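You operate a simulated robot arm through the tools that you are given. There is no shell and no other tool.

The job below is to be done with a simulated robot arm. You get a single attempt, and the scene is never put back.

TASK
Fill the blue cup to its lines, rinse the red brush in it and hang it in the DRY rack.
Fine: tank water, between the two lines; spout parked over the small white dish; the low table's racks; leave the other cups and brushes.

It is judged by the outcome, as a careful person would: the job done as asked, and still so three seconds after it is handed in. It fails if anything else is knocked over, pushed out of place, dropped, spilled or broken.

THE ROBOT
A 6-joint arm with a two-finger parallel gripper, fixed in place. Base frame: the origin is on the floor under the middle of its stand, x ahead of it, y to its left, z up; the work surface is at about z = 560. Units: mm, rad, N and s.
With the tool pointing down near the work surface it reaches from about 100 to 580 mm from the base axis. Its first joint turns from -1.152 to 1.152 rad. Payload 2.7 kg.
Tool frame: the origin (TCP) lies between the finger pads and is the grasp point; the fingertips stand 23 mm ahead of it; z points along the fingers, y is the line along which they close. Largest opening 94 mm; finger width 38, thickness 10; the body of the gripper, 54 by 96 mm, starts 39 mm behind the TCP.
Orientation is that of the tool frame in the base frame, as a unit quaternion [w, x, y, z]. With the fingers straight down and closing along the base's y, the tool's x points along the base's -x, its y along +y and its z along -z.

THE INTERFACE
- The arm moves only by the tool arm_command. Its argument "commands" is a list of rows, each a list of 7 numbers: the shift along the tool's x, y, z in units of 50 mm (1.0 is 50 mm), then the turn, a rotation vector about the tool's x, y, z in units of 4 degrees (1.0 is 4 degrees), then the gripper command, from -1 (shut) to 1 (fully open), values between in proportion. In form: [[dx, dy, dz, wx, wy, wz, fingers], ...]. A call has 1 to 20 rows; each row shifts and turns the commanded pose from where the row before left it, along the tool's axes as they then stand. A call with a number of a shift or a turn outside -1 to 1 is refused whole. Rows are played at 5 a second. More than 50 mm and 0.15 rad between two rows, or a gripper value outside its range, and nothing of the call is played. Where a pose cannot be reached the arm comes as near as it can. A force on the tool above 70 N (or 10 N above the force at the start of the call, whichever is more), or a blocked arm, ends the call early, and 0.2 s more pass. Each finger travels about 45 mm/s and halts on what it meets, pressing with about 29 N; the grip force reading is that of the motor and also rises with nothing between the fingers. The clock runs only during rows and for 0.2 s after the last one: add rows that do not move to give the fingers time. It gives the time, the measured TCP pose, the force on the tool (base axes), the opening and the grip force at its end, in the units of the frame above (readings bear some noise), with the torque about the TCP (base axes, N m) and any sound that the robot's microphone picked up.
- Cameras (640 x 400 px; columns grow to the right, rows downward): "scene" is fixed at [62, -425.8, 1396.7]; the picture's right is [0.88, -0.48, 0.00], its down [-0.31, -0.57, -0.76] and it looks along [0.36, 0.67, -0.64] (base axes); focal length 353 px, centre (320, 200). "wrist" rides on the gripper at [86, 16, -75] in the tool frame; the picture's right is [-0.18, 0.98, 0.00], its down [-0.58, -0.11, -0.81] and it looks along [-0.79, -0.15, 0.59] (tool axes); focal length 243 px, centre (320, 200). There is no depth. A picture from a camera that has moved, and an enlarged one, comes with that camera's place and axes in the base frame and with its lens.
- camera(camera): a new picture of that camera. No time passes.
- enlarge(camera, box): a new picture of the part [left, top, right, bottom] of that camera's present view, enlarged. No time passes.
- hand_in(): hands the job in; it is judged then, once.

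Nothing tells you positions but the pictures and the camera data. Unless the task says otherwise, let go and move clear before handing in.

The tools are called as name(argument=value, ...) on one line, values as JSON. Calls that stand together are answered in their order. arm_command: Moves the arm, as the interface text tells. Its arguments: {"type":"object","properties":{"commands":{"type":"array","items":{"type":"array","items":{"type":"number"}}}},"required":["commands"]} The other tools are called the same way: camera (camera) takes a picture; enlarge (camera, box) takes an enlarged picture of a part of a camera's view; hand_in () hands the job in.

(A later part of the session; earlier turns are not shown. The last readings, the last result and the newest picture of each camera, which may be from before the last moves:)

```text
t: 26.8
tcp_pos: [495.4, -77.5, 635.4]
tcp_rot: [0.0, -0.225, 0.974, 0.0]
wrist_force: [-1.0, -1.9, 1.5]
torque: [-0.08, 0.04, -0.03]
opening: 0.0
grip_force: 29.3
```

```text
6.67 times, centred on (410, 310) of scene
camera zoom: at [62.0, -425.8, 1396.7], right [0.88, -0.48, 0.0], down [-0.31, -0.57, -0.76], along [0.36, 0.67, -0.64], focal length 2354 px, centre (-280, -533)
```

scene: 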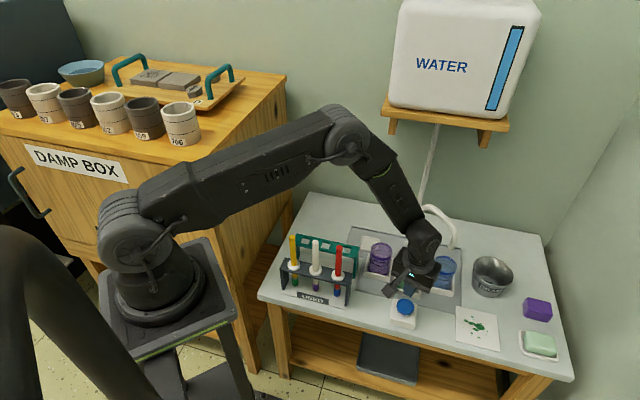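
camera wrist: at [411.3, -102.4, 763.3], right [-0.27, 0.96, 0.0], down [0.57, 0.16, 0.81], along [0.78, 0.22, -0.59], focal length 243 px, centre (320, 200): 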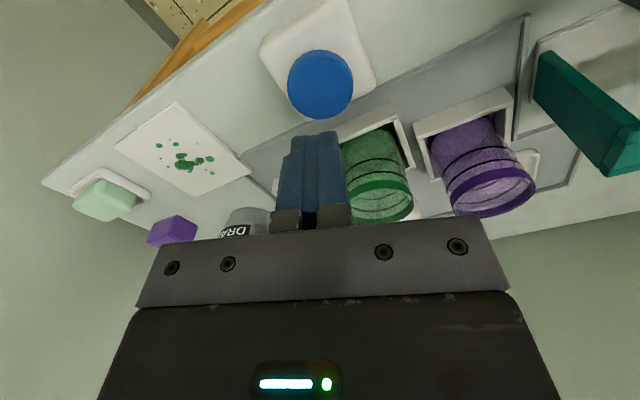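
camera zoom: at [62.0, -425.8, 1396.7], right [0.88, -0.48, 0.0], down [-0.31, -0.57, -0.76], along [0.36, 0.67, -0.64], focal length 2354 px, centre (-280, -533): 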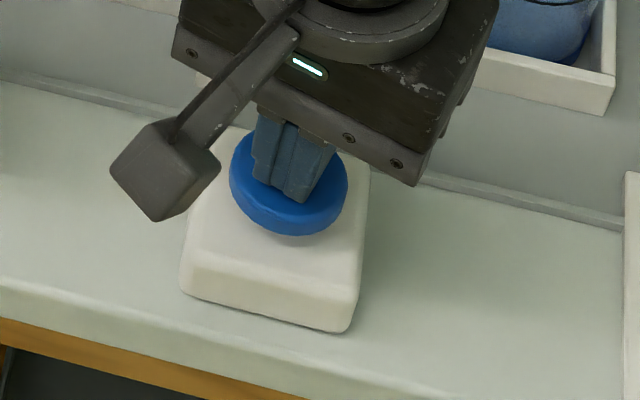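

Light contact seems to be starting around TCP z = 635. I'll press about 2 mm further and look for a response.

arm_command(commands=[[0, 0, 0.04, 0, 0, 0, -1]])

enlarge(camera="scene", box=[420, 180, 480, 300])

```text
t: 27.2
tcp_pos: [494.7, -76.9, 634.0]
tcp_rot: [0.002, -0.226, 0.974, 0.0]
wrist_force: [-0.8, -1.9, 2.4]
torque: [-0.02, 0.02, 0.02]
opening: 0.2
grip_force: 29.1
```

```text
3.33 times, centred on (450, 240) of scene
camera zoom: at [62.0, -425.8, 1396.7], right [0.88, -0.48, 0.0], down [-0.31, -0.57, -0.76], along [0.36, 0.67, -0.64], focal length 1177 px, centre (-113, 67)
```

zoom: 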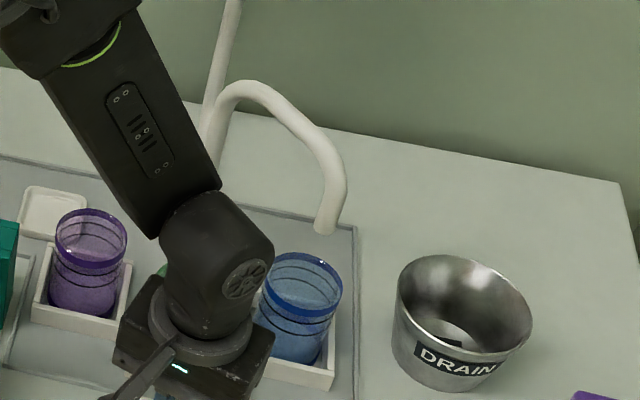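

arm_command(commands=[[0, 0, 0.04, 0, 0, 0, -1]])

enlarge(camera="scene", box=[420, 180, 480, 300])

```text
t: 27.6
tcp_pos: [496.4, -76.9, 631.7]
tcp_rot: [0.0, -0.226, 0.974, 0.0]
wrist_force: [-0.9, 2.6, 2.5]
torque: [0.06, 0.02, -0.02]
opening: 0.0
grip_force: 29.1
```

```text
3.33 times, centred on (450, 240) of scene
camera zoom: at [62.0, -425.7, 1396.7], right [0.88, -0.48, 0.0], down [-0.31, -0.57, -0.76], along [0.36, 0.67, -0.64], focal length 1177 px, centre (-113, 67)
```

zoom: 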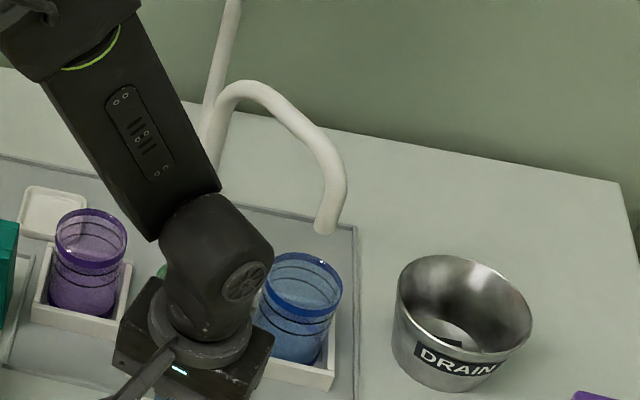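

arm_command(commands=[[0, 0, 0.04, 0, 0, 0, -1]])

enlarge(camera="scene", box=[420, 180, 480, 300])

```text
t: 28.0
tcp_pos: [495.4, -78.4, 629.7]
tcp_rot: [0.001, -0.225, 0.974, 0.0]
wrist_force: [-1.3, -0.1, 4.1]
torque: [0.05, 0.02, 0.05]
opening: 0.1
grip_force: 29.1
heard: click
```

```text
3.33 times, centred on (450, 240) of scene
camera zoom: at [62.0, -425.8, 1396.7], right [0.88, -0.48, 0.0], down [-0.31, -0.57, -0.76], along [0.36, 0.67, -0.64], focal length 1177 px, centre (-113, 67)
```

zoom: 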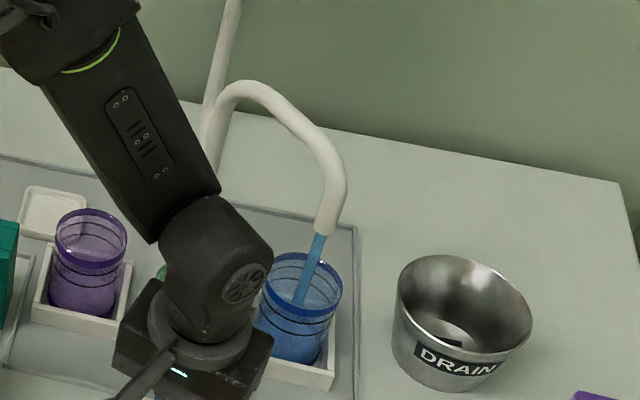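

A click, and water is now running into the blue cup. I'll lift to see whether letting go stops the flow.

arm_command(commands=[[0, 0, -0.1, 0, 0, 0, -1]])

enlarge(camera="scene", box=[420, 180, 480, 300])

enlarge(camera="scene", box=[420, 245, 470, 300])

```text
t: 28.4
tcp_pos: [496.6, -77.4, 633.7]
tcp_rot: [0.001, -0.225, 0.974, 0.001]
wrist_force: [1.0, -1.9, 2.3]
torque: [-0.07, -0.08, -0.02]
opening: 0.2
grip_force: 29.1
```

```text
3.33 times, centred on (450, 240) of scene
camera zoom: at [62.0, -425.8, 1396.7], right [0.88, -0.48, 0.0], down [-0.31, -0.57, -0.76], along [0.36, 0.67, -0.64], focal length 1177 px, centre (-113, 67)
```

zoom: 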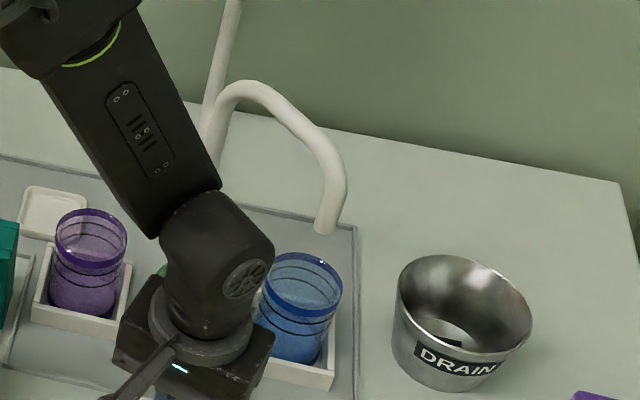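

```text
7.27 times, centred on (445, 272) of scene
camera zoom: at [62.0, -425.8, 1396.7], right [0.88, -0.48, 0.0], down [-0.31, -0.57, -0.76], along [0.36, 0.67, -0.64], focal length 2568 px, centre (-589, -327)
```

zoom: 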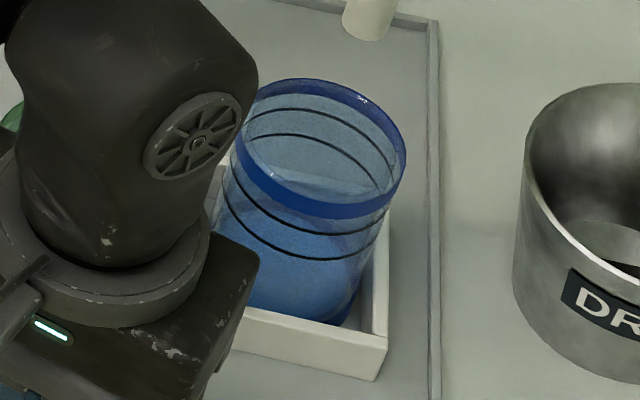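

Releasing stops the flow, so the button works only while held. I'll press for about 1 s and check the level.

arm_command(commands=[[0, 0, 0.1, 0, 0, 0, -1], [0, 0, 0, 0, 0, 0, -1], [0, 0, 0, 0, 0, 0, -1], [0, 0, 0, 0, 0, 0, -1], [0, 0, -0.1, 0, 0, 0, -1], [0, 0, 0, 0, 0, 0, -1]])

enlarge(camera="scene", box=[420, 245, 470, 300])

```text
t: 29.8
tcp_pos: [495.3, -77.5, 634.1]
tcp_rot: [0.001, -0.225, 0.974, 0.0]
wrist_force: [0.8, 0.8, 1.7]
torque: [0.01, -0.04, -0.01]
opening: 0.0
grip_force: 28.9
heard: click
```

```text
7.27 times, centred on (445, 272) of scene
camera zoom: at [62.0, -425.8, 1396.7], right [0.88, -0.48, 0.0], down [-0.31, -0.57, -0.76], along [0.36, 0.67, -0.64], focal length 2568 px, centre (-589, -327)
```

zoom: 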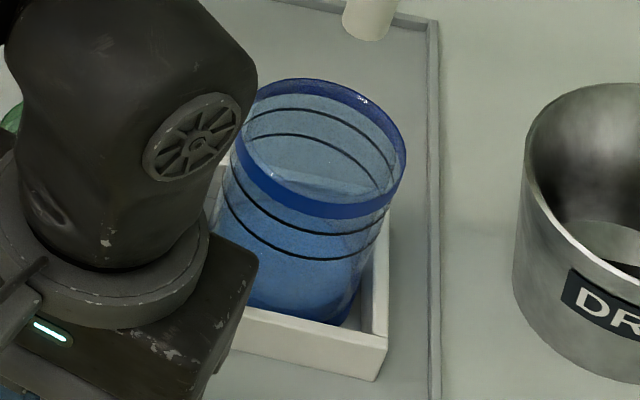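

arm_command(commands=[[0, 0, 0.1, 0, 0, 0, -1], [0, 0, 0, 0, 0, 0, -1], [0, 0, 0, 0, 0, 0, -1], [0, 0, 0, 0, 0, 0, -1], [0, 0, 0, 0, 0, 0, -1], [0, 0, -0.1, 0, 0, 0, -1], [0, 0, 0, 0, 0, 0, -1]])

enlarge(camera="scene", box=[420, 245, 470, 300])

enlarge(camera="scene", box=[380, 0, 560, 160])

```text
t: 31.4
tcp_pos: [495.1, -78.7, 635.4]
tcp_rot: [0.001, -0.226, 0.974, 0.0]
wrist_force: [-0.6, 0.4, 1.0]
torque: [0.01, 0.01, -0.03]
opening: 0.3
grip_force: 28.7
heard: click
```

```text
7.27 times, centred on (445, 272) of scene
camera zoom: at [62.0, -425.8, 1396.7], right [0.88, -0.48, 0.0], down [-0.31, -0.57, -0.76], along [0.36, 0.67, -0.64], focal length 2568 px, centre (-589, -327)
```

zoom: 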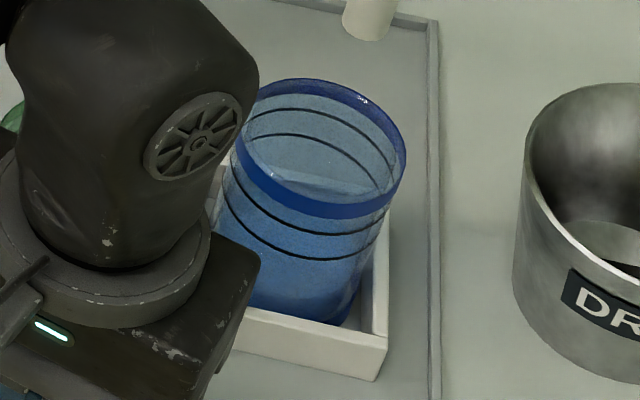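

```text
2.50 times, centred on (470, 80) of scene
camera zoom: at [62.0, -425.8, 1396.7], right [0.88, -0.48, 0.0], down [-0.31, -0.57, -0.76], along [0.36, 0.67, -0.64], focal length 883 px, centre (-55, 500)
```

zoom: 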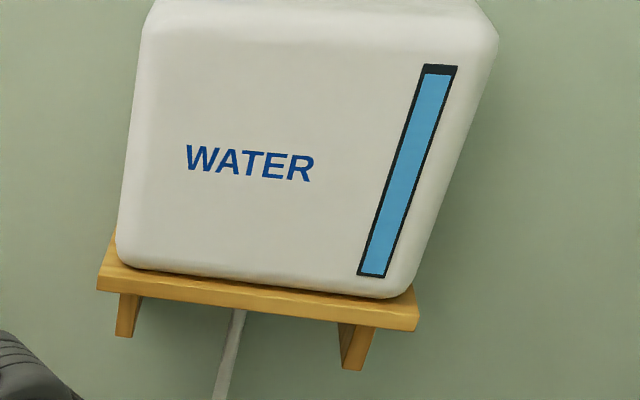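

enlarge(camera="scene", box=[432, 252, 462, 294])

```text
9.52 times, centred on (447, 273) of scene
camera zoom: at [62.0, -425.8, 1396.7], right [0.88, -0.48, 0.0], down [-0.31, -0.57, -0.76], along [0.36, 0.67, -0.64], focal length 3362 px, centre (-890, -495)
```

zoom: 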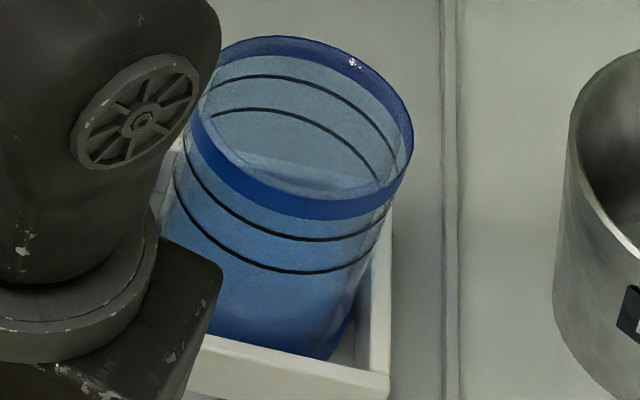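

The level is still below the lower line and hard to see, so I'll keep adding short bursts and watching the lines.

arm_command(commands=[[0, 0, 0.1, 0, 0, 0, -1], [0, 0, 0, 0, 0, 0, -1], [0, 0, 0, 0, 0, 0, -1], [0, 0, 0, 0, 0, 0, -1], [0, 0, 0, 0, 0, 0, -1], [0, 0, -0.1, 0, 0, 0, -1], [0, 0, 0, 0, 0, 0, -1]])

enlarge(camera="scene", box=[432, 252, 462, 294])

```text
t: 33.0
tcp_pos: [494.7, -78.3, 634.3]
tcp_rot: [0.001, -0.226, 0.974, 0.001]
wrist_force: [0.1, 0.6, 2.0]
torque: [0.02, -0.02, -0.01]
opening: 0.1
grip_force: 29.0
heard: click
```

```text
9.52 times, centred on (447, 273) of scene
camera zoom: at [62.0, -425.8, 1396.7], right [0.88, -0.48, 0.0], down [-0.31, -0.57, -0.76], along [0.36, 0.67, -0.64], focal length 3362 px, centre (-890, -495)
```

zoom: 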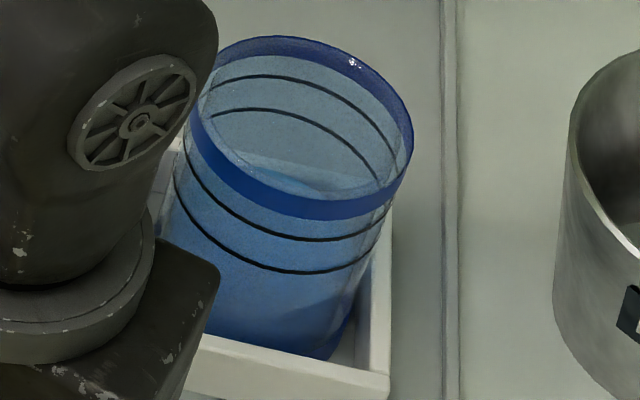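

The water surface's far edge now shows inside the rim, roughly 23 mm below the lower line, and the level rises about 8 mm/s. I'll add about 2 s more, then check again.

arm_command(commands=[[0, 0, 0.1, 0, 0, 0, -1], [0, 0, 0, 0, 0, 0, -1], [0, 0, 0, 0, 0, 0, -1], [0, 0, 0, 0, 0, 0, -1], [0, 0, 0, 0, 0, 0, -1], [0, 0, 0, 0, 0, 0, -1], [0, 0, 0, 0, 0, 0, -1], [0, 0, 0, 0, 0, 0, -1], [0, 0, -0.1, 0, 0, 0, -1], [0, 0, 0, 0, 0, 0, -1]])

enlarge(camera="scene", box=[432, 252, 462, 294])

```text
t: 35.2
tcp_pos: [495.7, -78.3, 633.5]
tcp_rot: [0.0, -0.226, 0.974, 0.0]
wrist_force: [-1.4, -0.2, 1.7]
torque: [0.01, 0.01, -0.03]
opening: 0.0
grip_force: 28.6
heard: click
```

```text
9.52 times, centred on (447, 273) of scene
camera zoom: at [62.0, -425.8, 1396.7], right [0.88, -0.48, 0.0], down [-0.31, -0.57, -0.76], along [0.36, 0.67, -0.64], focal length 3362 px, centre (-890, -495)
```

zoom: 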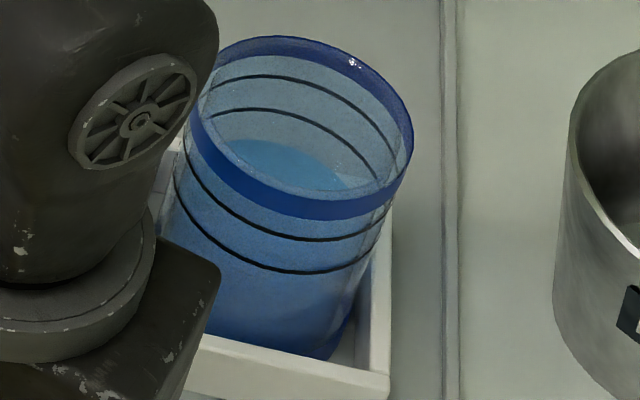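

The surface is still about one line-spacing below the lower line. I'll add about 1.5 s.

arm_command(commands=[[0, 0, 0.1, 0, 0, 0, -1], [0, 0, 0, 0, 0, 0, -1], [0, 0, 0, 0, 0, 0, -1], [0, 0, 0, 0, 0, 0, -1], [0, 0, 0, 0, 0, 0, -1], [0, 0, 0, 0, 0, 0, -1], [0, 0, 0, 0, 0, 0, -1], [0, 0, -0.1, 0, 0, 0, -1], [0, 0, 0, 0, 0, 0, -1]])

enlarge(camera="scene", box=[432, 252, 462, 294])

```text
t: 37.2
tcp_pos: [496.2, -78.3, 633.2]
tcp_rot: [0.001, -0.225, 0.974, 0.0]
wrist_force: [0.3, -1.4, 1.8]
torque: [0.0, -0.03, -0.01]
opening: 0.0
grip_force: 28.8
heard: click
```

```text
9.52 times, centred on (447, 273) of scene
camera zoom: at [62.0, -425.8, 1396.7], right [0.88, -0.48, 0.0], down [-0.31, -0.57, -0.76], along [0.36, 0.67, -0.64], focal length 3362 px, centre (-890, -495)
```

zoom: 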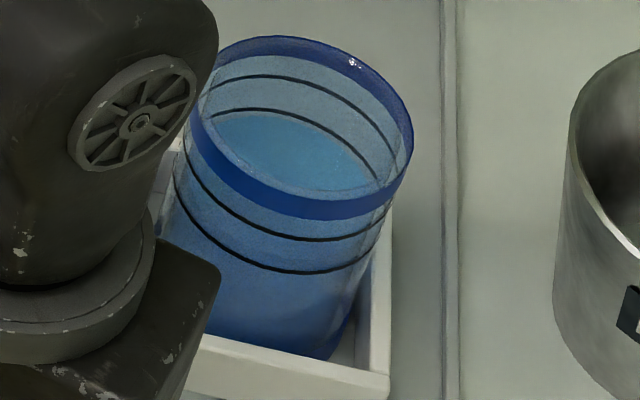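

The surface is just at the lower line. One more short burst (about 1 s) should bring it midway between the lines.

arm_command(commands=[[0, 0, 0.1, 0, 0, 0, -1], [0, 0, 0, 0, 0, 0, -1], [0, 0, 0, 0, 0, 0, -1], [0, 0, 0, 0, 0, 0, -1], [0, 0, 0, 0, 0, 0, -1], [0, 0, -0.1, 0, 0, 0, -1], [0, 0, 0, 0, 0, 0, -1]])

enlarge(camera="scene", box=[432, 252, 462, 294])

```text
t: 38.8
tcp_pos: [495.7, -78.0, 633.7]
tcp_rot: [0.001, -0.225, 0.974, 0.001]
wrist_force: [0.4, 0.7, 1.0]
torque: [0.01, -0.03, 0.0]
opening: 0.0
grip_force: 28.8
```

```text
9.52 times, centred on (447, 273) of scene
camera zoom: at [62.0, -425.8, 1396.7], right [0.88, -0.48, 0.0], down [-0.31, -0.57, -0.76], along [0.36, 0.67, -0.64], focal length 3362 px, centre (-890, -495)
```

zoom: 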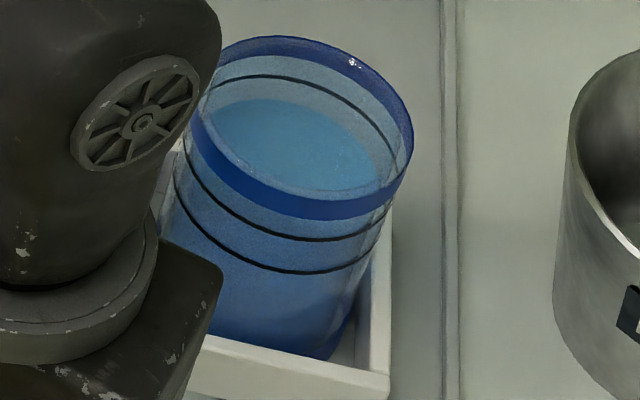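

The level is now between the lines, about a third of the way up the gap. A very short press should bring it near the middle.

arm_command(commands=[[0, 0, 0.1, 0, 0, 0, -1], [0, 0, 0, 0, 0, 0, -1], [0, 0, -0.1, 0, 0, 0, -1], [0, 0, 0, 0, 0, 0, -1]])

enlarge(camera="scene", box=[432, 252, 462, 294])

```text
t: 39.8
tcp_pos: [495.4, -78.1, 634.0]
tcp_rot: [0.001, -0.226, 0.974, 0.0]
wrist_force: [0.4, -0.6, 2.4]
torque: [-0.02, -0.04, 0.01]
opening: 0.0
grip_force: 29.0
heard: click
```

```text
9.52 times, centred on (447, 273) of scene
camera zoom: at [62.0, -425.8, 1396.7], right [0.88, -0.48, 0.0], down [-0.31, -0.57, -0.76], along [0.36, 0.67, -0.64], focal length 3362 px, centre (-890, -495)
```

zoom: 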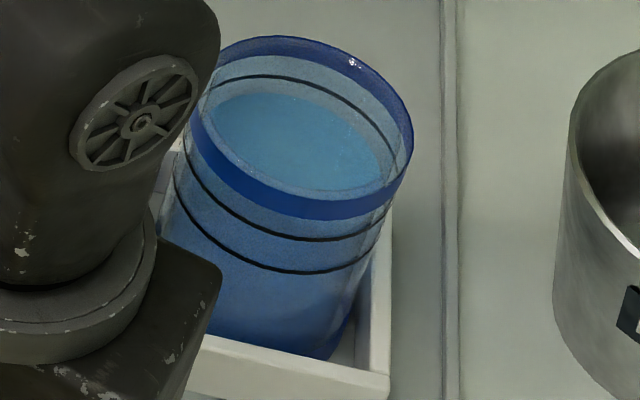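

The level is now about midway between the two lines. I'll lift off the button and go back to the arch to swing the spout home over the dish.

arm_command(commands=[[0, 0, -0.56, 0, 0, 0, -1], [0, 0, -0.56, 0, 0, 0, -1], [-0.44, 0.155, -0.816, 0, 0, 0, -1], [-0.44, 0.155, -0.816, 0, 0, 0, -1], [-0.44, 0.155, -0.816, 0, 0, 0, -1], [-0.44, 0.155, -0.816, 0, 0, 0, -1], [-0.44, 0.155, -0.816, 0, 0, 0, -1], [0, 0, 0, 0, 0, -1, -0.5], [0, 0, 0, 0, 0, -1, 0], [0, 0, 0, 0, 0, -1, 0.3], [0, 0, 0, 0, 0, -1, 0.3], [0, 0, 0, 0, 0, -1, 0.3], [0, 0, 0, 0, 0, -1, 0.3], [0, 0, 0, 0, 0, -1, 0.3], [0, 0, 0, 0, 0, -1, 0.3], [0, 0, 0, 0, 0, -1, 0.3], [0, 0, 0, 0, 0, -1, 0.3], [0, 0, 0, 0, 0, -1, 0.3], [0, 0, 0, 0, 0, -1, 0.3]])

arm_command(commands=[[0, 0, 0, 0, 0, -1, 0.3], [0, 0, 0, 0, 0, -1, 0.3], [0, 0, 0, 0, 0, -1, 0.3], [0, 0, 0, 0, 0, -1, 0.3], [0, 0, 0, 0, 0, -1, 0.3], [0, 0, 0, 0.9976, 0.07, 0, 0.3], [0, 0, 0, 0.9976, 0.07, 0, 0.3], [0, 0, 0, 0.9976, 0.07, 0, 0.3]])

camera(camera="wrist")

enlarge(camera="scene", box=[380, 170, 500, 310])

```text
t: 43.8
tcp_pos: [576.5, 5.8, 896.5]
tcp_rot: [0.002, -0.603, 0.798, 0.0]
wrist_force: [0.6, -0.4, -0.1]
torque: [0.01, 0.01, -0.02]
opening: 60.9
grip_force: 0.2
```

```text
t: 45.6
tcp_pos: [577.3, 6.1, 895.6]
tcp_rot: [-0.073, 0.728, -0.677, 0.077]
wrist_force: [0.0, -0.1, 0.0]
torque: [0.01, 0.0, -0.04]
opening: 61.1
grip_force: 0.1
```

```text
taken
camera wrist: at [552.2, -83.4, 964.6], right [-0.97, 0.11, -0.21], down [-0.1, 0.59, 0.8], along [0.21, 0.8, -0.56], focal length 243 px, centre (320, 200)
```

wrist: 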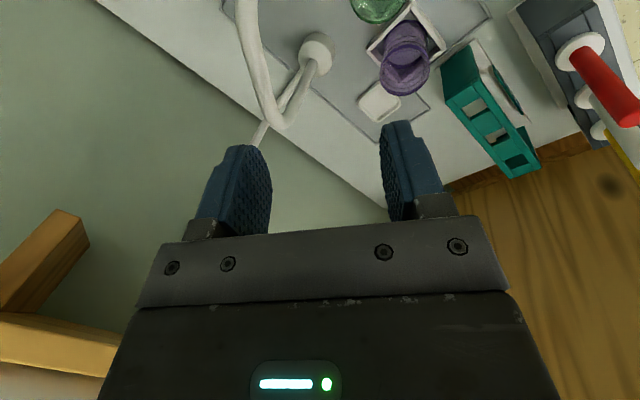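

```text
2.86 times, centred on (440, 240) of scene
camera zoom: at [62.1, -425.8, 1396.7], right [0.88, -0.48, 0.0], down [-0.31, -0.57, -0.76], along [0.36, 0.67, -0.64], focal length 1009 px, centre (-23, 86)
```

zoom: 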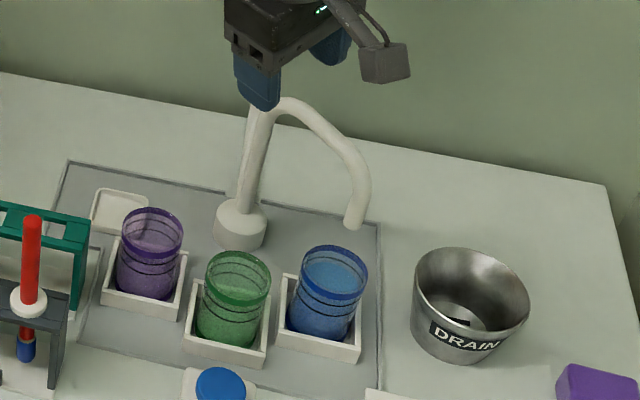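

arm_command(commands=[[0.043, -0.527, 0.112, 0, 0, 0, 0.3], [0.043, -0.527, 0.112, 0, 0, 0, 0.3], [0, 0, 0.5, 0, 0, 0, 0.3]])

camera(camera="wrist")

enlarge(camera="scene", box=[380, 170, 500, 310])

```text
t: 46.4
tcp_pos: [635.7, 4.1, 871.6]
tcp_rot: [-0.072, 0.728, -0.678, 0.077]
wrist_force: [-0.6, -0.7, -0.1]
torque: [0.0, 0.05, 0.0]
opening: 61.1
grip_force: 0.0
```

```text
taken
camera wrist: at [610.6, -84.8, 940.6], right [-0.97, 0.11, -0.21], down [-0.1, 0.59, 0.8], along [0.21, 0.8, -0.56], focal length 243 px, centre (320, 200)
```

wrist: 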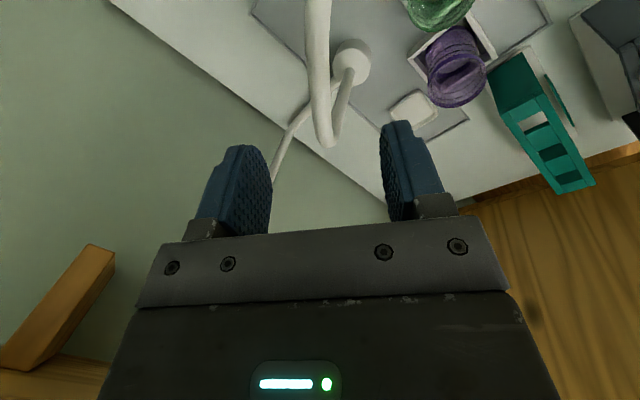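

```text
2.86 times, centred on (440, 240) of scene
camera zoom: at [62.1, -425.8, 1396.7], right [0.88, -0.48, 0.0], down [-0.31, -0.57, -0.76], along [0.36, 0.67, -0.64], focal length 1009 px, centre (-23, 86)
```

zoom: 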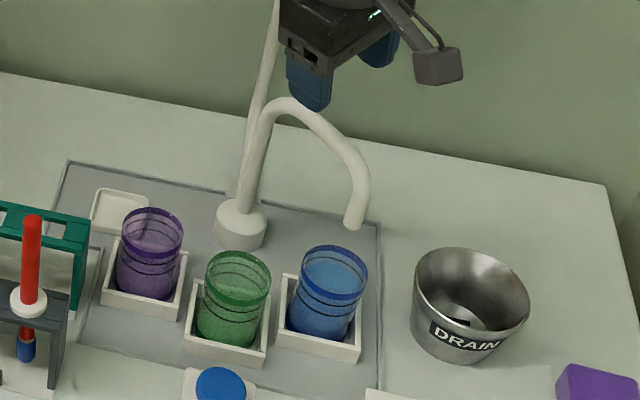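

arm_command(commands=[[0, 0, 0.6, 0, 0, 0, 0.3], [0, 0, 0.6, 0, 0, 0, 0.3], [0, 0, 0.6, 0, 0, 0, 0.3], [-0.033, -0.09, 0.019, 0, 0, 0, 0], [0, 0, 0, 0, 0, 0, -0.4], [0, 0, 0, 0, 0, 0, -0.4]])

camera(camera="wrist")

enlarge(camera="scene", box=[380, 170, 500, 310])

```text
t: 47.8
tcp_pos: [660.1, 7.2, 782.5]
tcp_rot: [-0.073, 0.728, -0.678, 0.076]
wrist_force: [-0.1, -0.3, 0.3]
torque: [-0.01, 0.02, -0.01]
opening: 28.2
grip_force: 0.1
```

```text
taken
camera wrist: at [633.9, -82.4, 852.2], right [-0.97, 0.11, -0.21], down [-0.1, 0.59, 0.8], along [0.21, 0.8, -0.56], focal length 243 px, centre (320, 200)
```

wrist: 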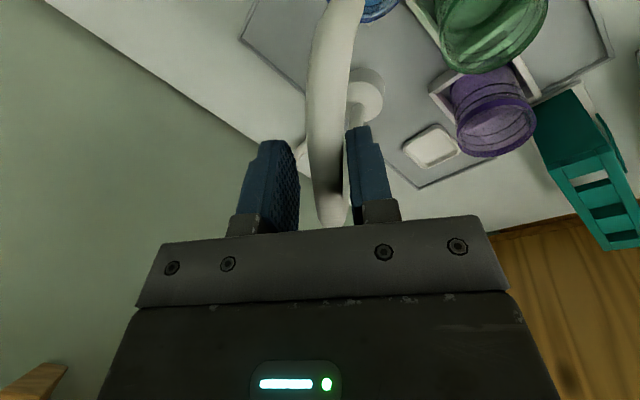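

```text
2.86 times, centred on (440, 240) of scene
camera zoom: at [62.0, -425.8, 1396.7], right [0.88, -0.48, 0.0], down [-0.31, -0.57, -0.76], along [0.36, 0.67, -0.64], focal length 1009 px, centre (-23, 86)
```

zoom: 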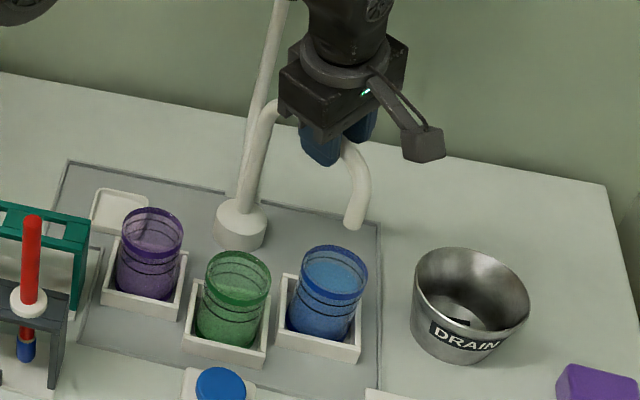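

The arch is caged again. I'll swing it back clockwise toward the dish, first 72°.

arm_command(commands=[[-0.0038, 0.1115, -0.0237, 0, 0, 1, -0.4], [-0.004, 0.1115, -0.0237, 0, 0, 1, -0.4], [-0.0042, 0.1115, -0.0236, 0, 0, 1, -0.4], [-0.0043, 0.1116, -0.0233, 0, 0, 1, -0.4], [-0.0045, 0.1116, -0.023, 0, 0, 1, -0.4], [-0.0047, 0.1117, -0.0225, 0, 0, 1, -0.4], [-0.0048, 0.1118, -0.022, 0, 0, 1, -0.4], [-0.0049, 0.1119, -0.0213, 0, 0, 1, -0.4], [-0.005, 0.1121, -0.0205, 0, 0, 1, -0.4], [-0.0051, 0.1122, -0.0196, 0, 0, 1, -0.4], [-0.0052, 0.1124, -0.0187, 0, 0, 1, -0.4], [-0.0052, 0.1126, -0.0176, 0, 0, 1, -0.4], [-0.0052, 0.1127, -0.0165, 0, 0, 1, -0.4], [-0.0052, 0.1129, -0.0152, 0, 0, 1, -0.4], [-0.0052, 0.1131, -0.0139, 0, 0, 1, -0.4], [-0.0051, 0.1133, -0.0126, 0, 0, 1, -0.4], [-0.005, 0.1134, -0.0111, 0, 0, 1, -0.4], [-0.0049, 0.1136, -0.0096, 0, 0, 1, -0.4]])

camera(camera="wrist")

camera(camera="scene")

```text
t: 51.6
tcp_pos: [578.3, 58.1, 782.7]
tcp_rot: [0.104, -0.189, 0.976, -0.02]
wrist_force: [-0.1, 0.5, 0.4]
torque: [-0.01, 0.0, -0.01]
opening: 28.6
grip_force: 0.0
```

```text
taken
camera wrist: at [478.7, 39.5, 836.5], right [-0.19, 0.98, -0.04], down [0.4, 0.12, 0.91], along [0.9, 0.16, -0.41], focal length 243 px, centre (320, 200)
```

wrist: 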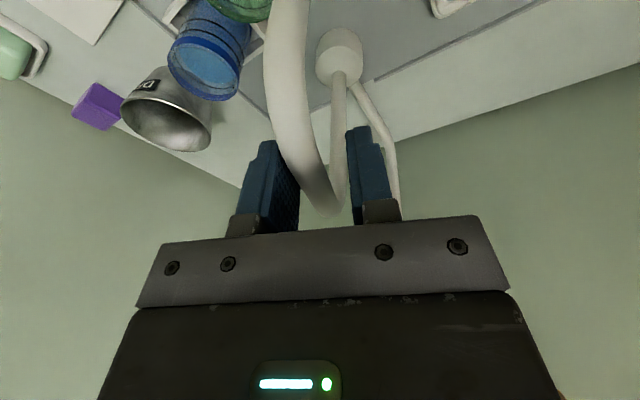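

```text
taken
```

scene: 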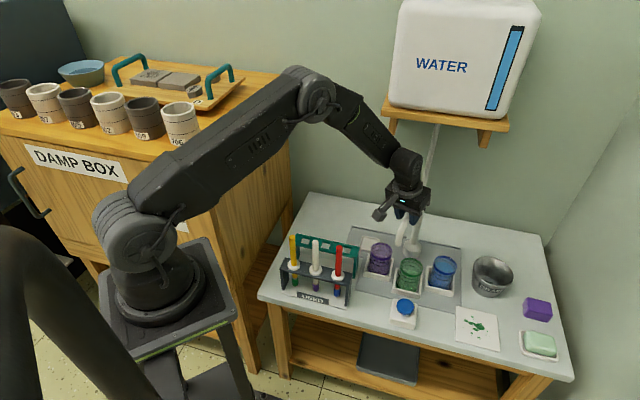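

arm_command(commands=[[-0.0048, 0.1137, -0.0081, 0, 0, 1, -0.4], [-0.0047, 0.1138, -0.0065, 0, 0, 1, -0.4], [-0.0045, 0.1139, -0.0049, 0, 0, 1, -0.4], [-0.0043, 0.1139, -0.0033, 0, 0, 1, -0.4], [-0.0042, 0.114, -0.0017, 0, 0, 1, -0.4], [-0.004, 0.114, 0, 0, 0, 1, -0.4], [-0.0038, 0.114, 0.0017, 0, 0, 1, -0.4], [-0.0037, 0.114, 0.0033, 0, 0, 1, -0.4], [-0.0035, 0.1139, 0.0049, 0, 0, 1, -0.4], [-0.0033, 0.1138, 0.0065, 0, 0, 1, -0.4], [-0.0032, 0.1137, 0.0081, 0, 0, 1, -0.4], [-0.0031, 0.1136, 0.0096, 0, 0, 1, -0.4], [-0.0029, 0.1135, 0.0111, 0, 0, 1, -0.4], [-0.0029, 0.1133, 0.0126, 0, 0, 1, -0.4], [-0.0028, 0.1132, 0.0139, 0, 0, 1, -0.4], [-0.0027, 0.113, 0.0152, 0, 0, 1, -0.4]])

camera(camera="wrist")

enlarge(camera="scene", box=[350, 160, 450, 270])

```text
t: 55.0
tcp_pos: [593.9, 142.0, 781.5]
tcp_rot: [0.099, 0.357, 0.928, 0.039]
wrist_force: [-0.4, 0.6, 1.2]
torque: [-0.02, 0.02, -0.06]
opening: 28.1
grip_force: 0.1
```

```text
taken
camera wrist: at [525.4, 211.0, 843.6], right [0.78, 0.61, 0.17], down [0.18, -0.47, 0.86], along [0.6, -0.64, -0.48], focal length 243 px, centre (320, 200)
```

wrist: 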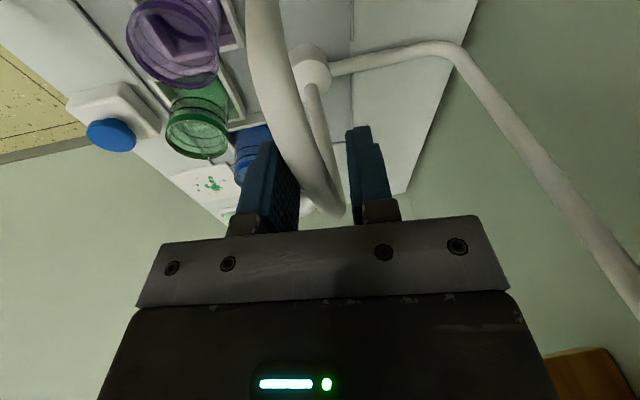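

```text
3.64 times, centred on (400, 215) of scene
camera zoom: at [62.0, -425.8, 1396.7], right [0.88, -0.48, 0.0], down [-0.31, -0.57, -0.76], along [0.36, 0.67, -0.64], focal length 1284 px, centre (29, 146)
```

zoom: 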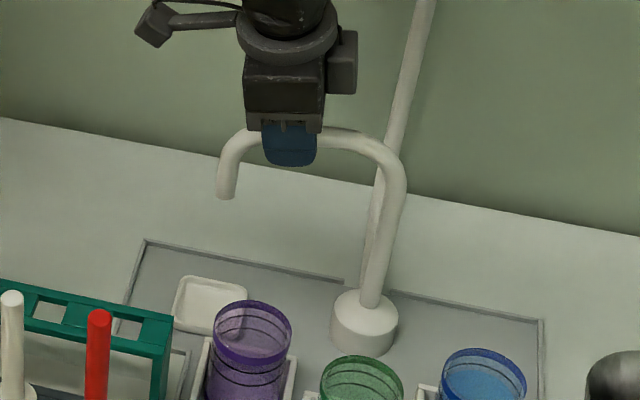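

arm_command(commands=[[-0.002, 0.0846, 0.0124, 0, 0, 0.75, -0.4], [0, 0, 0, 0, 0, 0, -0.4]])

enlarge(camera="scene", box=[360, 180, 440, 260])

```text
t: 55.6
tcp_pos: [595.9, 145.7, 781.5]
tcp_rot: [0.097, 0.381, 0.919, 0.04]
wrist_force: [-0.8, 0.2, 0.4]
torque: [0.02, 0.01, -0.01]
opening: 27.9
grip_force: 0.1
```

```text
5.00 times, centred on (400, 220) of scene
camera zoom: at [62.1, -425.8, 1396.7], right [0.88, -0.48, 0.0], down [-0.31, -0.57, -0.76], along [0.36, 0.67, -0.64], focal length 1765 px, centre (-80, 100)
```

zoom: 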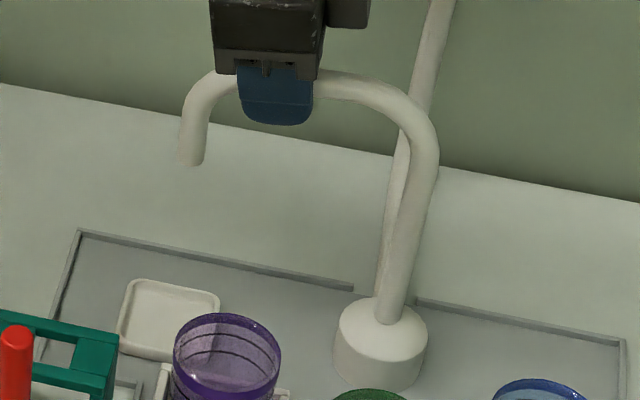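

The spout tip is back at its original pixel position over the dish. I'll open and back out.

arm_command(commands=[[0, 0, 0, 0, 0, 0, 0.1], [0, 0, 0, 0, 0, 0, 0.2], [0, 0, 0, 0, 0, 0, 0.2], [0, 0, -0.3, 0, 0, 0, 0.2], [0, 0, -0.6, 0, 0, 0, 0.2], [0, 0, -0.6, 0, 0, 0, 0.2], [0, 0, -0.6, 0, 0, 0, 0.2]])

enlarge(camera="scene", box=[360, 180, 440, 260])

camera(camera="scene")

```text
t: 57.2
tcp_pos: [573.3, 146.3, 883.7]
tcp_rot: [0.097, 0.381, 0.919, 0.04]
wrist_force: [0.4, 0.4, -0.5]
torque: [0.01, 0.03, -0.04]
opening: 56.6
grip_force: 0.1
```

```text
5.00 times, centred on (400, 220) of scene
camera zoom: at [62.0, -425.8, 1396.7], right [0.88, -0.48, 0.0], down [-0.31, -0.57, -0.76], along [0.36, 0.67, -0.64], focal length 1765 px, centre (-80, 100)
```

zoom: 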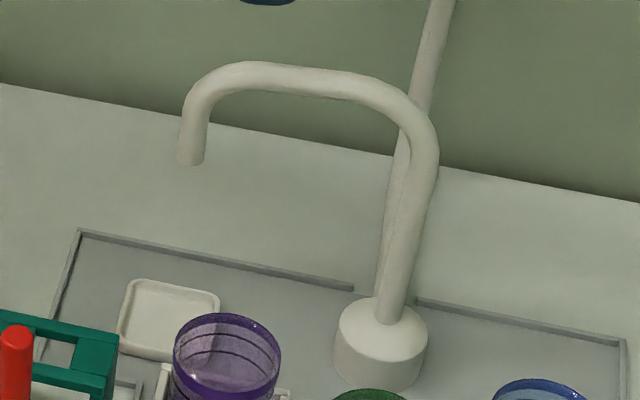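

```text
taken
```

scene: 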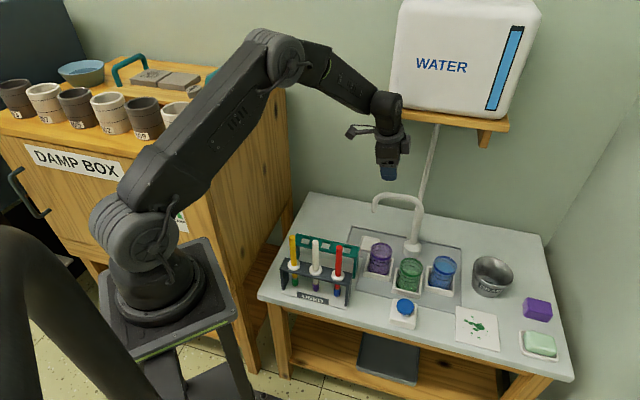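

The spout is parked exactly as it started, over the dish. Now the red brush: I'll turn the tool back to face straight out, keeping the 12° tilt, and hover above the brush near (372, 52).

arm_command(commands=[[0, 0, 0, 0, 0, -1, 0.1], [0, 0, 0, 0, 0, -1, 0.1], [0, 0, 0, 0, 0, -1, 0.1], [0, 0, 0, 0, 0, -1, 0.1], [0, 0, 0, 0, 0, -1, 0.1], [0, 0, 0, 0, 0, -1, 0.1], [0, 0, 0, 0, 0, -1, 0.1], [0, 0, 0, 0, 0, -1, 0.1], [0, 0, 0, 0, 0, -1, 0.1], [0, 0, 0, 0, 0, -1, 0.1], [0, 0, 0, 0, 0, -1, 0.1], [0, 0, 0, 0, 0, -0.3, 0.1], [0.672, -0.313, -0.061, 0, 0, 0, 0.1], [0.672, -0.313, -0.061, 0, 0, 0, 0.1], [0.672, -0.313, -0.061, 0, 0, 0, 0.1], [0.672, -0.313, -0.061, 0, 0, 0, 0.1], [0.672, -0.313, -0.061, 0, 0, 0, 0.1], [0.672, -0.313, -0.061, 0, 0, 0, 0.1]])

camera(camera="wrist")

camera(camera="scene")

```text
t: 61.0
tcp_pos: [374.3, 49.8, 858.9]
tcp_rot: [0.105, -0.001, 0.994, 0.001]
wrist_force: [0.1, -1.0, 0.3]
torque: [-0.01, -0.01, 0.03]
opening: 51.8
grip_force: 0.0
```

```text
taken
camera wrist: at [274.9, 64.5, 912.6], right [0.18, 0.98, 0.04], down [0.4, -0.11, 0.91], along [0.9, -0.14, -0.41], focal length 243 px, centre (320, 200)
```

wrist: 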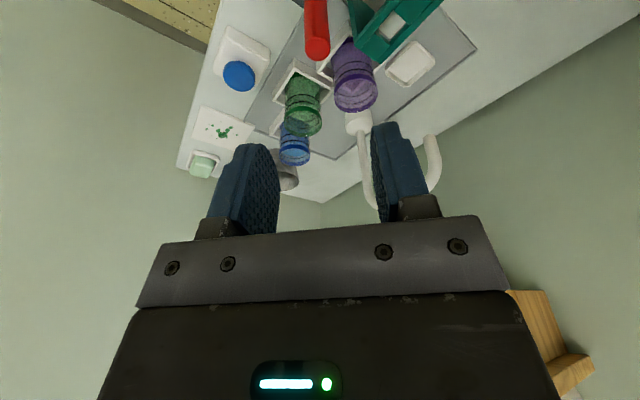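

```text
taken
```

scene: 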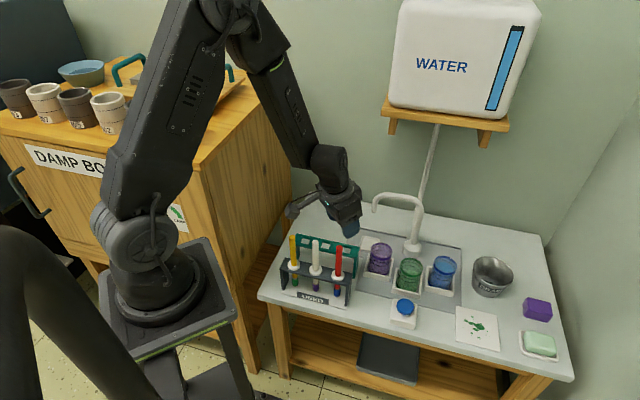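

enlarge(camera="wrist", box=[270, 0, 370, 70])

enlarge(camera="scene", box=[280, 190, 380, 310])

```text
5.71 times, centred on (320, 35) of wrist
camera zoom: at [274.9, 64.5, 912.6], right [0.18, 0.98, 0.04], down [0.4, -0.11, 0.91], along [0.9, -0.14, -0.41], focal length 1386 px, centre (320, 1143)
```

zoom: 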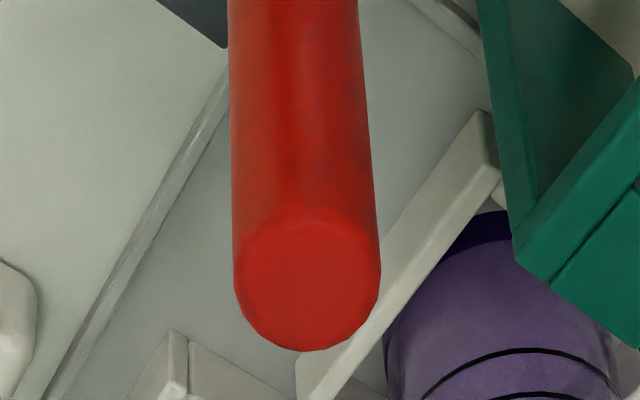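

```text
3.33 times, centred on (330, 250) of scene
camera zoom: at [62.1, -425.8, 1396.7], right [0.88, -0.48, 0.0], down [-0.31, -0.57, -0.76], along [0.36, 0.67, -0.64], focal length 1177 px, centre (287, 33)
```

zoom: 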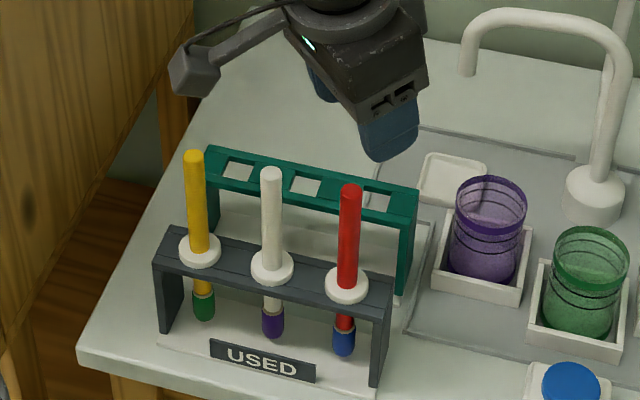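

The handle top measures about (369.5, 52, 772). I'll come down with the fingers on either side of it, stopping partway to check.

arm_command(commands=[[0.091, 0.0073, 0.352, 0, 0, 0, 0.1], [0.091, 0.0073, 0.352, 0, 0, 0, 0.1], [0.091, 0.0073, 0.352, 0, 0, 0, 0.1], [0.091, 0.0073, 0.352, 0, 0, 0, 0.1]])

camera(camera="wrist")

enlarge(camera="scene", box=[280, 190, 380, 310])

```text
t: 62.0
tcp_pos: [391.7, 56.1, 815.1]
tcp_rot: [0.117, 0.0, 0.993, -0.005]
wrist_force: [-0.7, -0.1, 0.6]
torque: [0.0, 0.01, 0.0]
opening: 51.6
grip_force: 0.1
out of reach, approached as far as the arm can: row 2, 3, 4
```

```text
taken
camera wrist: at [290.7, 72.9, 866.5], right [0.18, 0.98, 0.03], down [0.38, -0.1, 0.92], along [0.91, -0.15, -0.39], focal length 243 px, centre (320, 200)
```

wrist: 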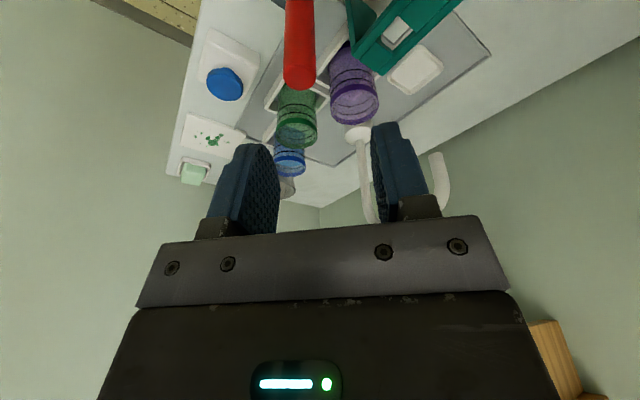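

```text
3.33 times, centred on (330, 250) of scene
camera zoom: at [62.0, -425.8, 1396.7], right [0.88, -0.48, 0.0], down [-0.31, -0.57, -0.76], along [0.36, 0.67, -0.64], focal length 1177 px, centre (287, 33)
```

zoom: 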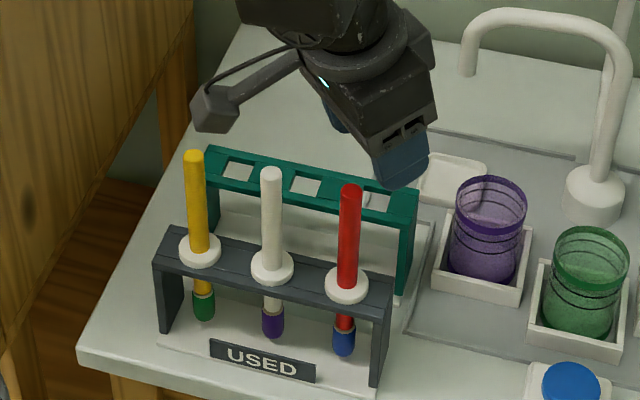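

With the tool tilted outward this close in, the arm hits a joint limit. I'll back up, straighten the tool to vertical and approach the brush that way.

arm_command(commands=[[0, 0, -0.6, 0, 0, 0, 0.1], [0, 0, -0.6, 0, 0, 0, 0.1], [0, 0, 0, 0, 1, 0, 0.1], [0, 0, 0, 0, 1, 0, 0.1], [0, 0, 0, 0, 1, 0, 0.1], [0, 0, 0, 0, 0, 0, 0.1]])

camera(camera="wrist")

```text
t: 63.4
tcp_pos: [392.4, 47.9, 868.2]
tcp_rot: [0.033, 0.005, 0.999, -0.022]
wrist_force: [-1.1, -0.2, 0.4]
torque: [0.01, -0.03, -0.03]
opening: 51.8
grip_force: 0.0
out of reach, approached as far as the arm can: row 1, 2, 3
```

```text
taken
camera wrist: at [301.5, 64.9, 934.9], right [0.19, 0.98, -0.03], down [0.53, -0.08, 0.85], along [0.83, -0.18, -0.53], focal length 243 px, centre (320, 200)
```

wrist: 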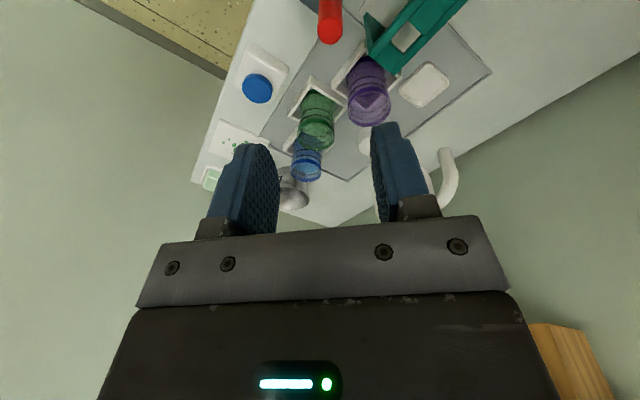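

arm_command(commands=[[0, 0, 0, -0.63, 0.945, -0.14, 0.1], [0, 0, 0, 0, 0, 0, 0.1]])

```text
t: 64.0
tcp_pos: [391.7, 45.6, 867.2]
tcp_rot: [0.001, 0.0, 1.0, -0.001]
wrist_force: [0.9, -0.8, 0.4]
torque: [0.02, 0.0, 0.0]
opening: 51.7
grip_force: 0.1
```

arm_command(commands=[[0.148, 0.043, 0.3, 0, 0, 0, 0.1], [0.148, 0.043, 0.447, 0, 0, 0, 0.1], [0.148, 0.043, 0.447, 0, 0, 0, 0.1]])

camera(camera="wrist")

enlarge(camera="scene", box=[280, 190, 380, 310])

```text
t: 64.8
tcp_pos: [369.0, 53.6, 807.8]
tcp_rot: [-0.001, -0.001, 1.0, -0.001]
wrist_force: [-0.3, -0.3, 0.6]
torque: [0.01, 0.02, 0.0]
opening: 51.4
grip_force: 0.1
```

```text
taken
camera wrist: at [283.4, 68.5, 881.2], right [0.18, 0.98, 0.0], down [0.58, -0.11, 0.81], along [0.79, -0.15, -0.59], focal length 243 px, centre (320, 200)
```

wrist: 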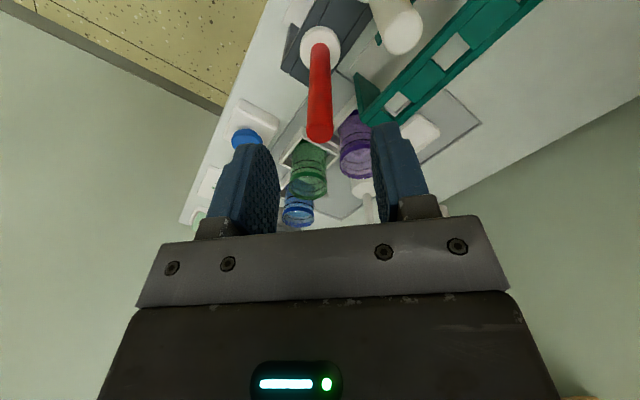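

```text
3.33 times, centred on (330, 250) of scene
camera zoom: at [62.0, -425.8, 1396.7], right [0.88, -0.48, 0.0], down [-0.31, -0.57, -0.76], along [0.36, 0.67, -0.64], focal length 1177 px, centre (287, 33)
```

zoom: 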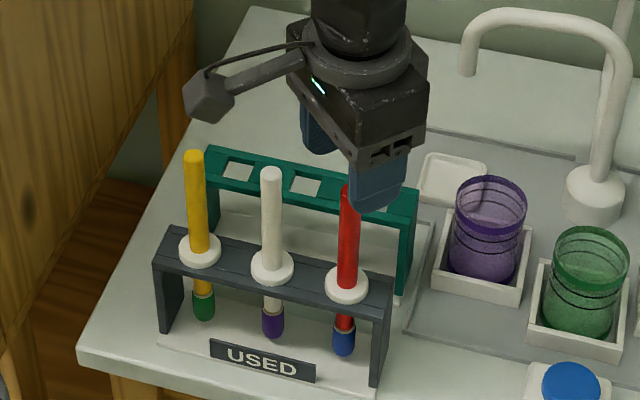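

The handle sits centred between the fingers. I'll descend to grasp height and close.

arm_command(commands=[[0, -0.01, 0.419, 0, 0, 0, 0.1], [0, -0.01, 0.419, 0, 0, 0, 0.1], [0, -0.01, 0.419, 0, 0, 0, 0.1], [0, 0, 0, 0, 0, 0, 0.1]])

camera(camera="wrist")

enlarge(camera="scene", box=[280, 190, 380, 310])

```text
t: 65.8
tcp_pos: [369.8, 53.0, 745.3]
tcp_rot: [0.0, -0.001, 1.0, -0.001]
wrist_force: [0.0, 0.6, 0.7]
torque: [-0.01, 0.01, 0.0]
opening: 51.7
grip_force: 0.1
```

```text
taken
camera wrist: at [283.7, 67.7, 818.7], right [0.18, 0.98, 0.0], down [0.58, -0.11, 0.81], along [0.79, -0.15, -0.59], focal length 243 px, centre (320, 200)
```

wrist: 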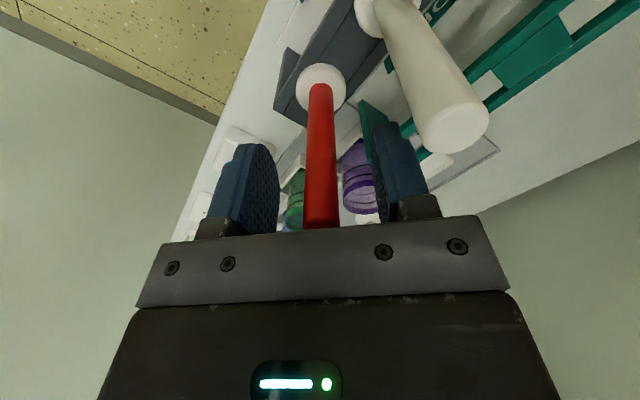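

```text
3.33 times, centred on (330, 250) of scene
camera zoom: at [62.1, -425.8, 1396.7], right [0.88, -0.48, 0.0], down [-0.31, -0.57, -0.76], along [0.36, 0.67, -0.64], focal length 1177 px, centre (287, 33)
```

zoom: 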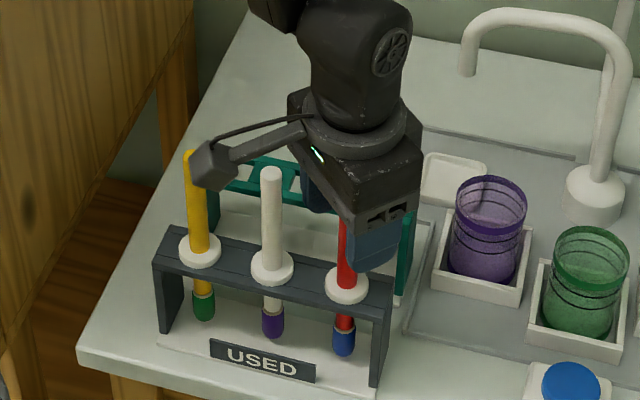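

arm_command(commands=[[0, 0, 0, 0, 0, 0, -0.4], [0, 0, 0, 0, 0, 0, -0.8], [0, 0, 0, 0, 0, 0, -1], [0, 0, 0, 0, 0, 0, -1], [0, 0, 0, 0, 0, 0, -1], [0, 0, 0, 0, 0, 0, -1]])

camera(camera="wrist")

```text
t: 67.2
tcp_pos: [370.9, 52.5, 745.2]
tcp_rot: [0.001, 0.0, 1.0, -0.001]
wrist_force: [-0.1, -0.2, 0.2]
torque: [0.05, -0.01, -0.01]
opening: 15.1
grip_force: 28.6
```

```text
taken
camera wrist: at [283.7, 67.7, 818.9], right [0.18, 0.98, 0.0], down [0.58, -0.11, 0.81], along [0.79, -0.15, -0.59], focal length 243 px, centre (320, 200)
```

wrist: 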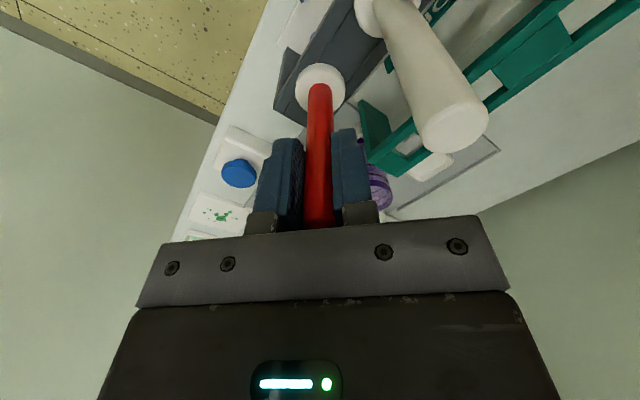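

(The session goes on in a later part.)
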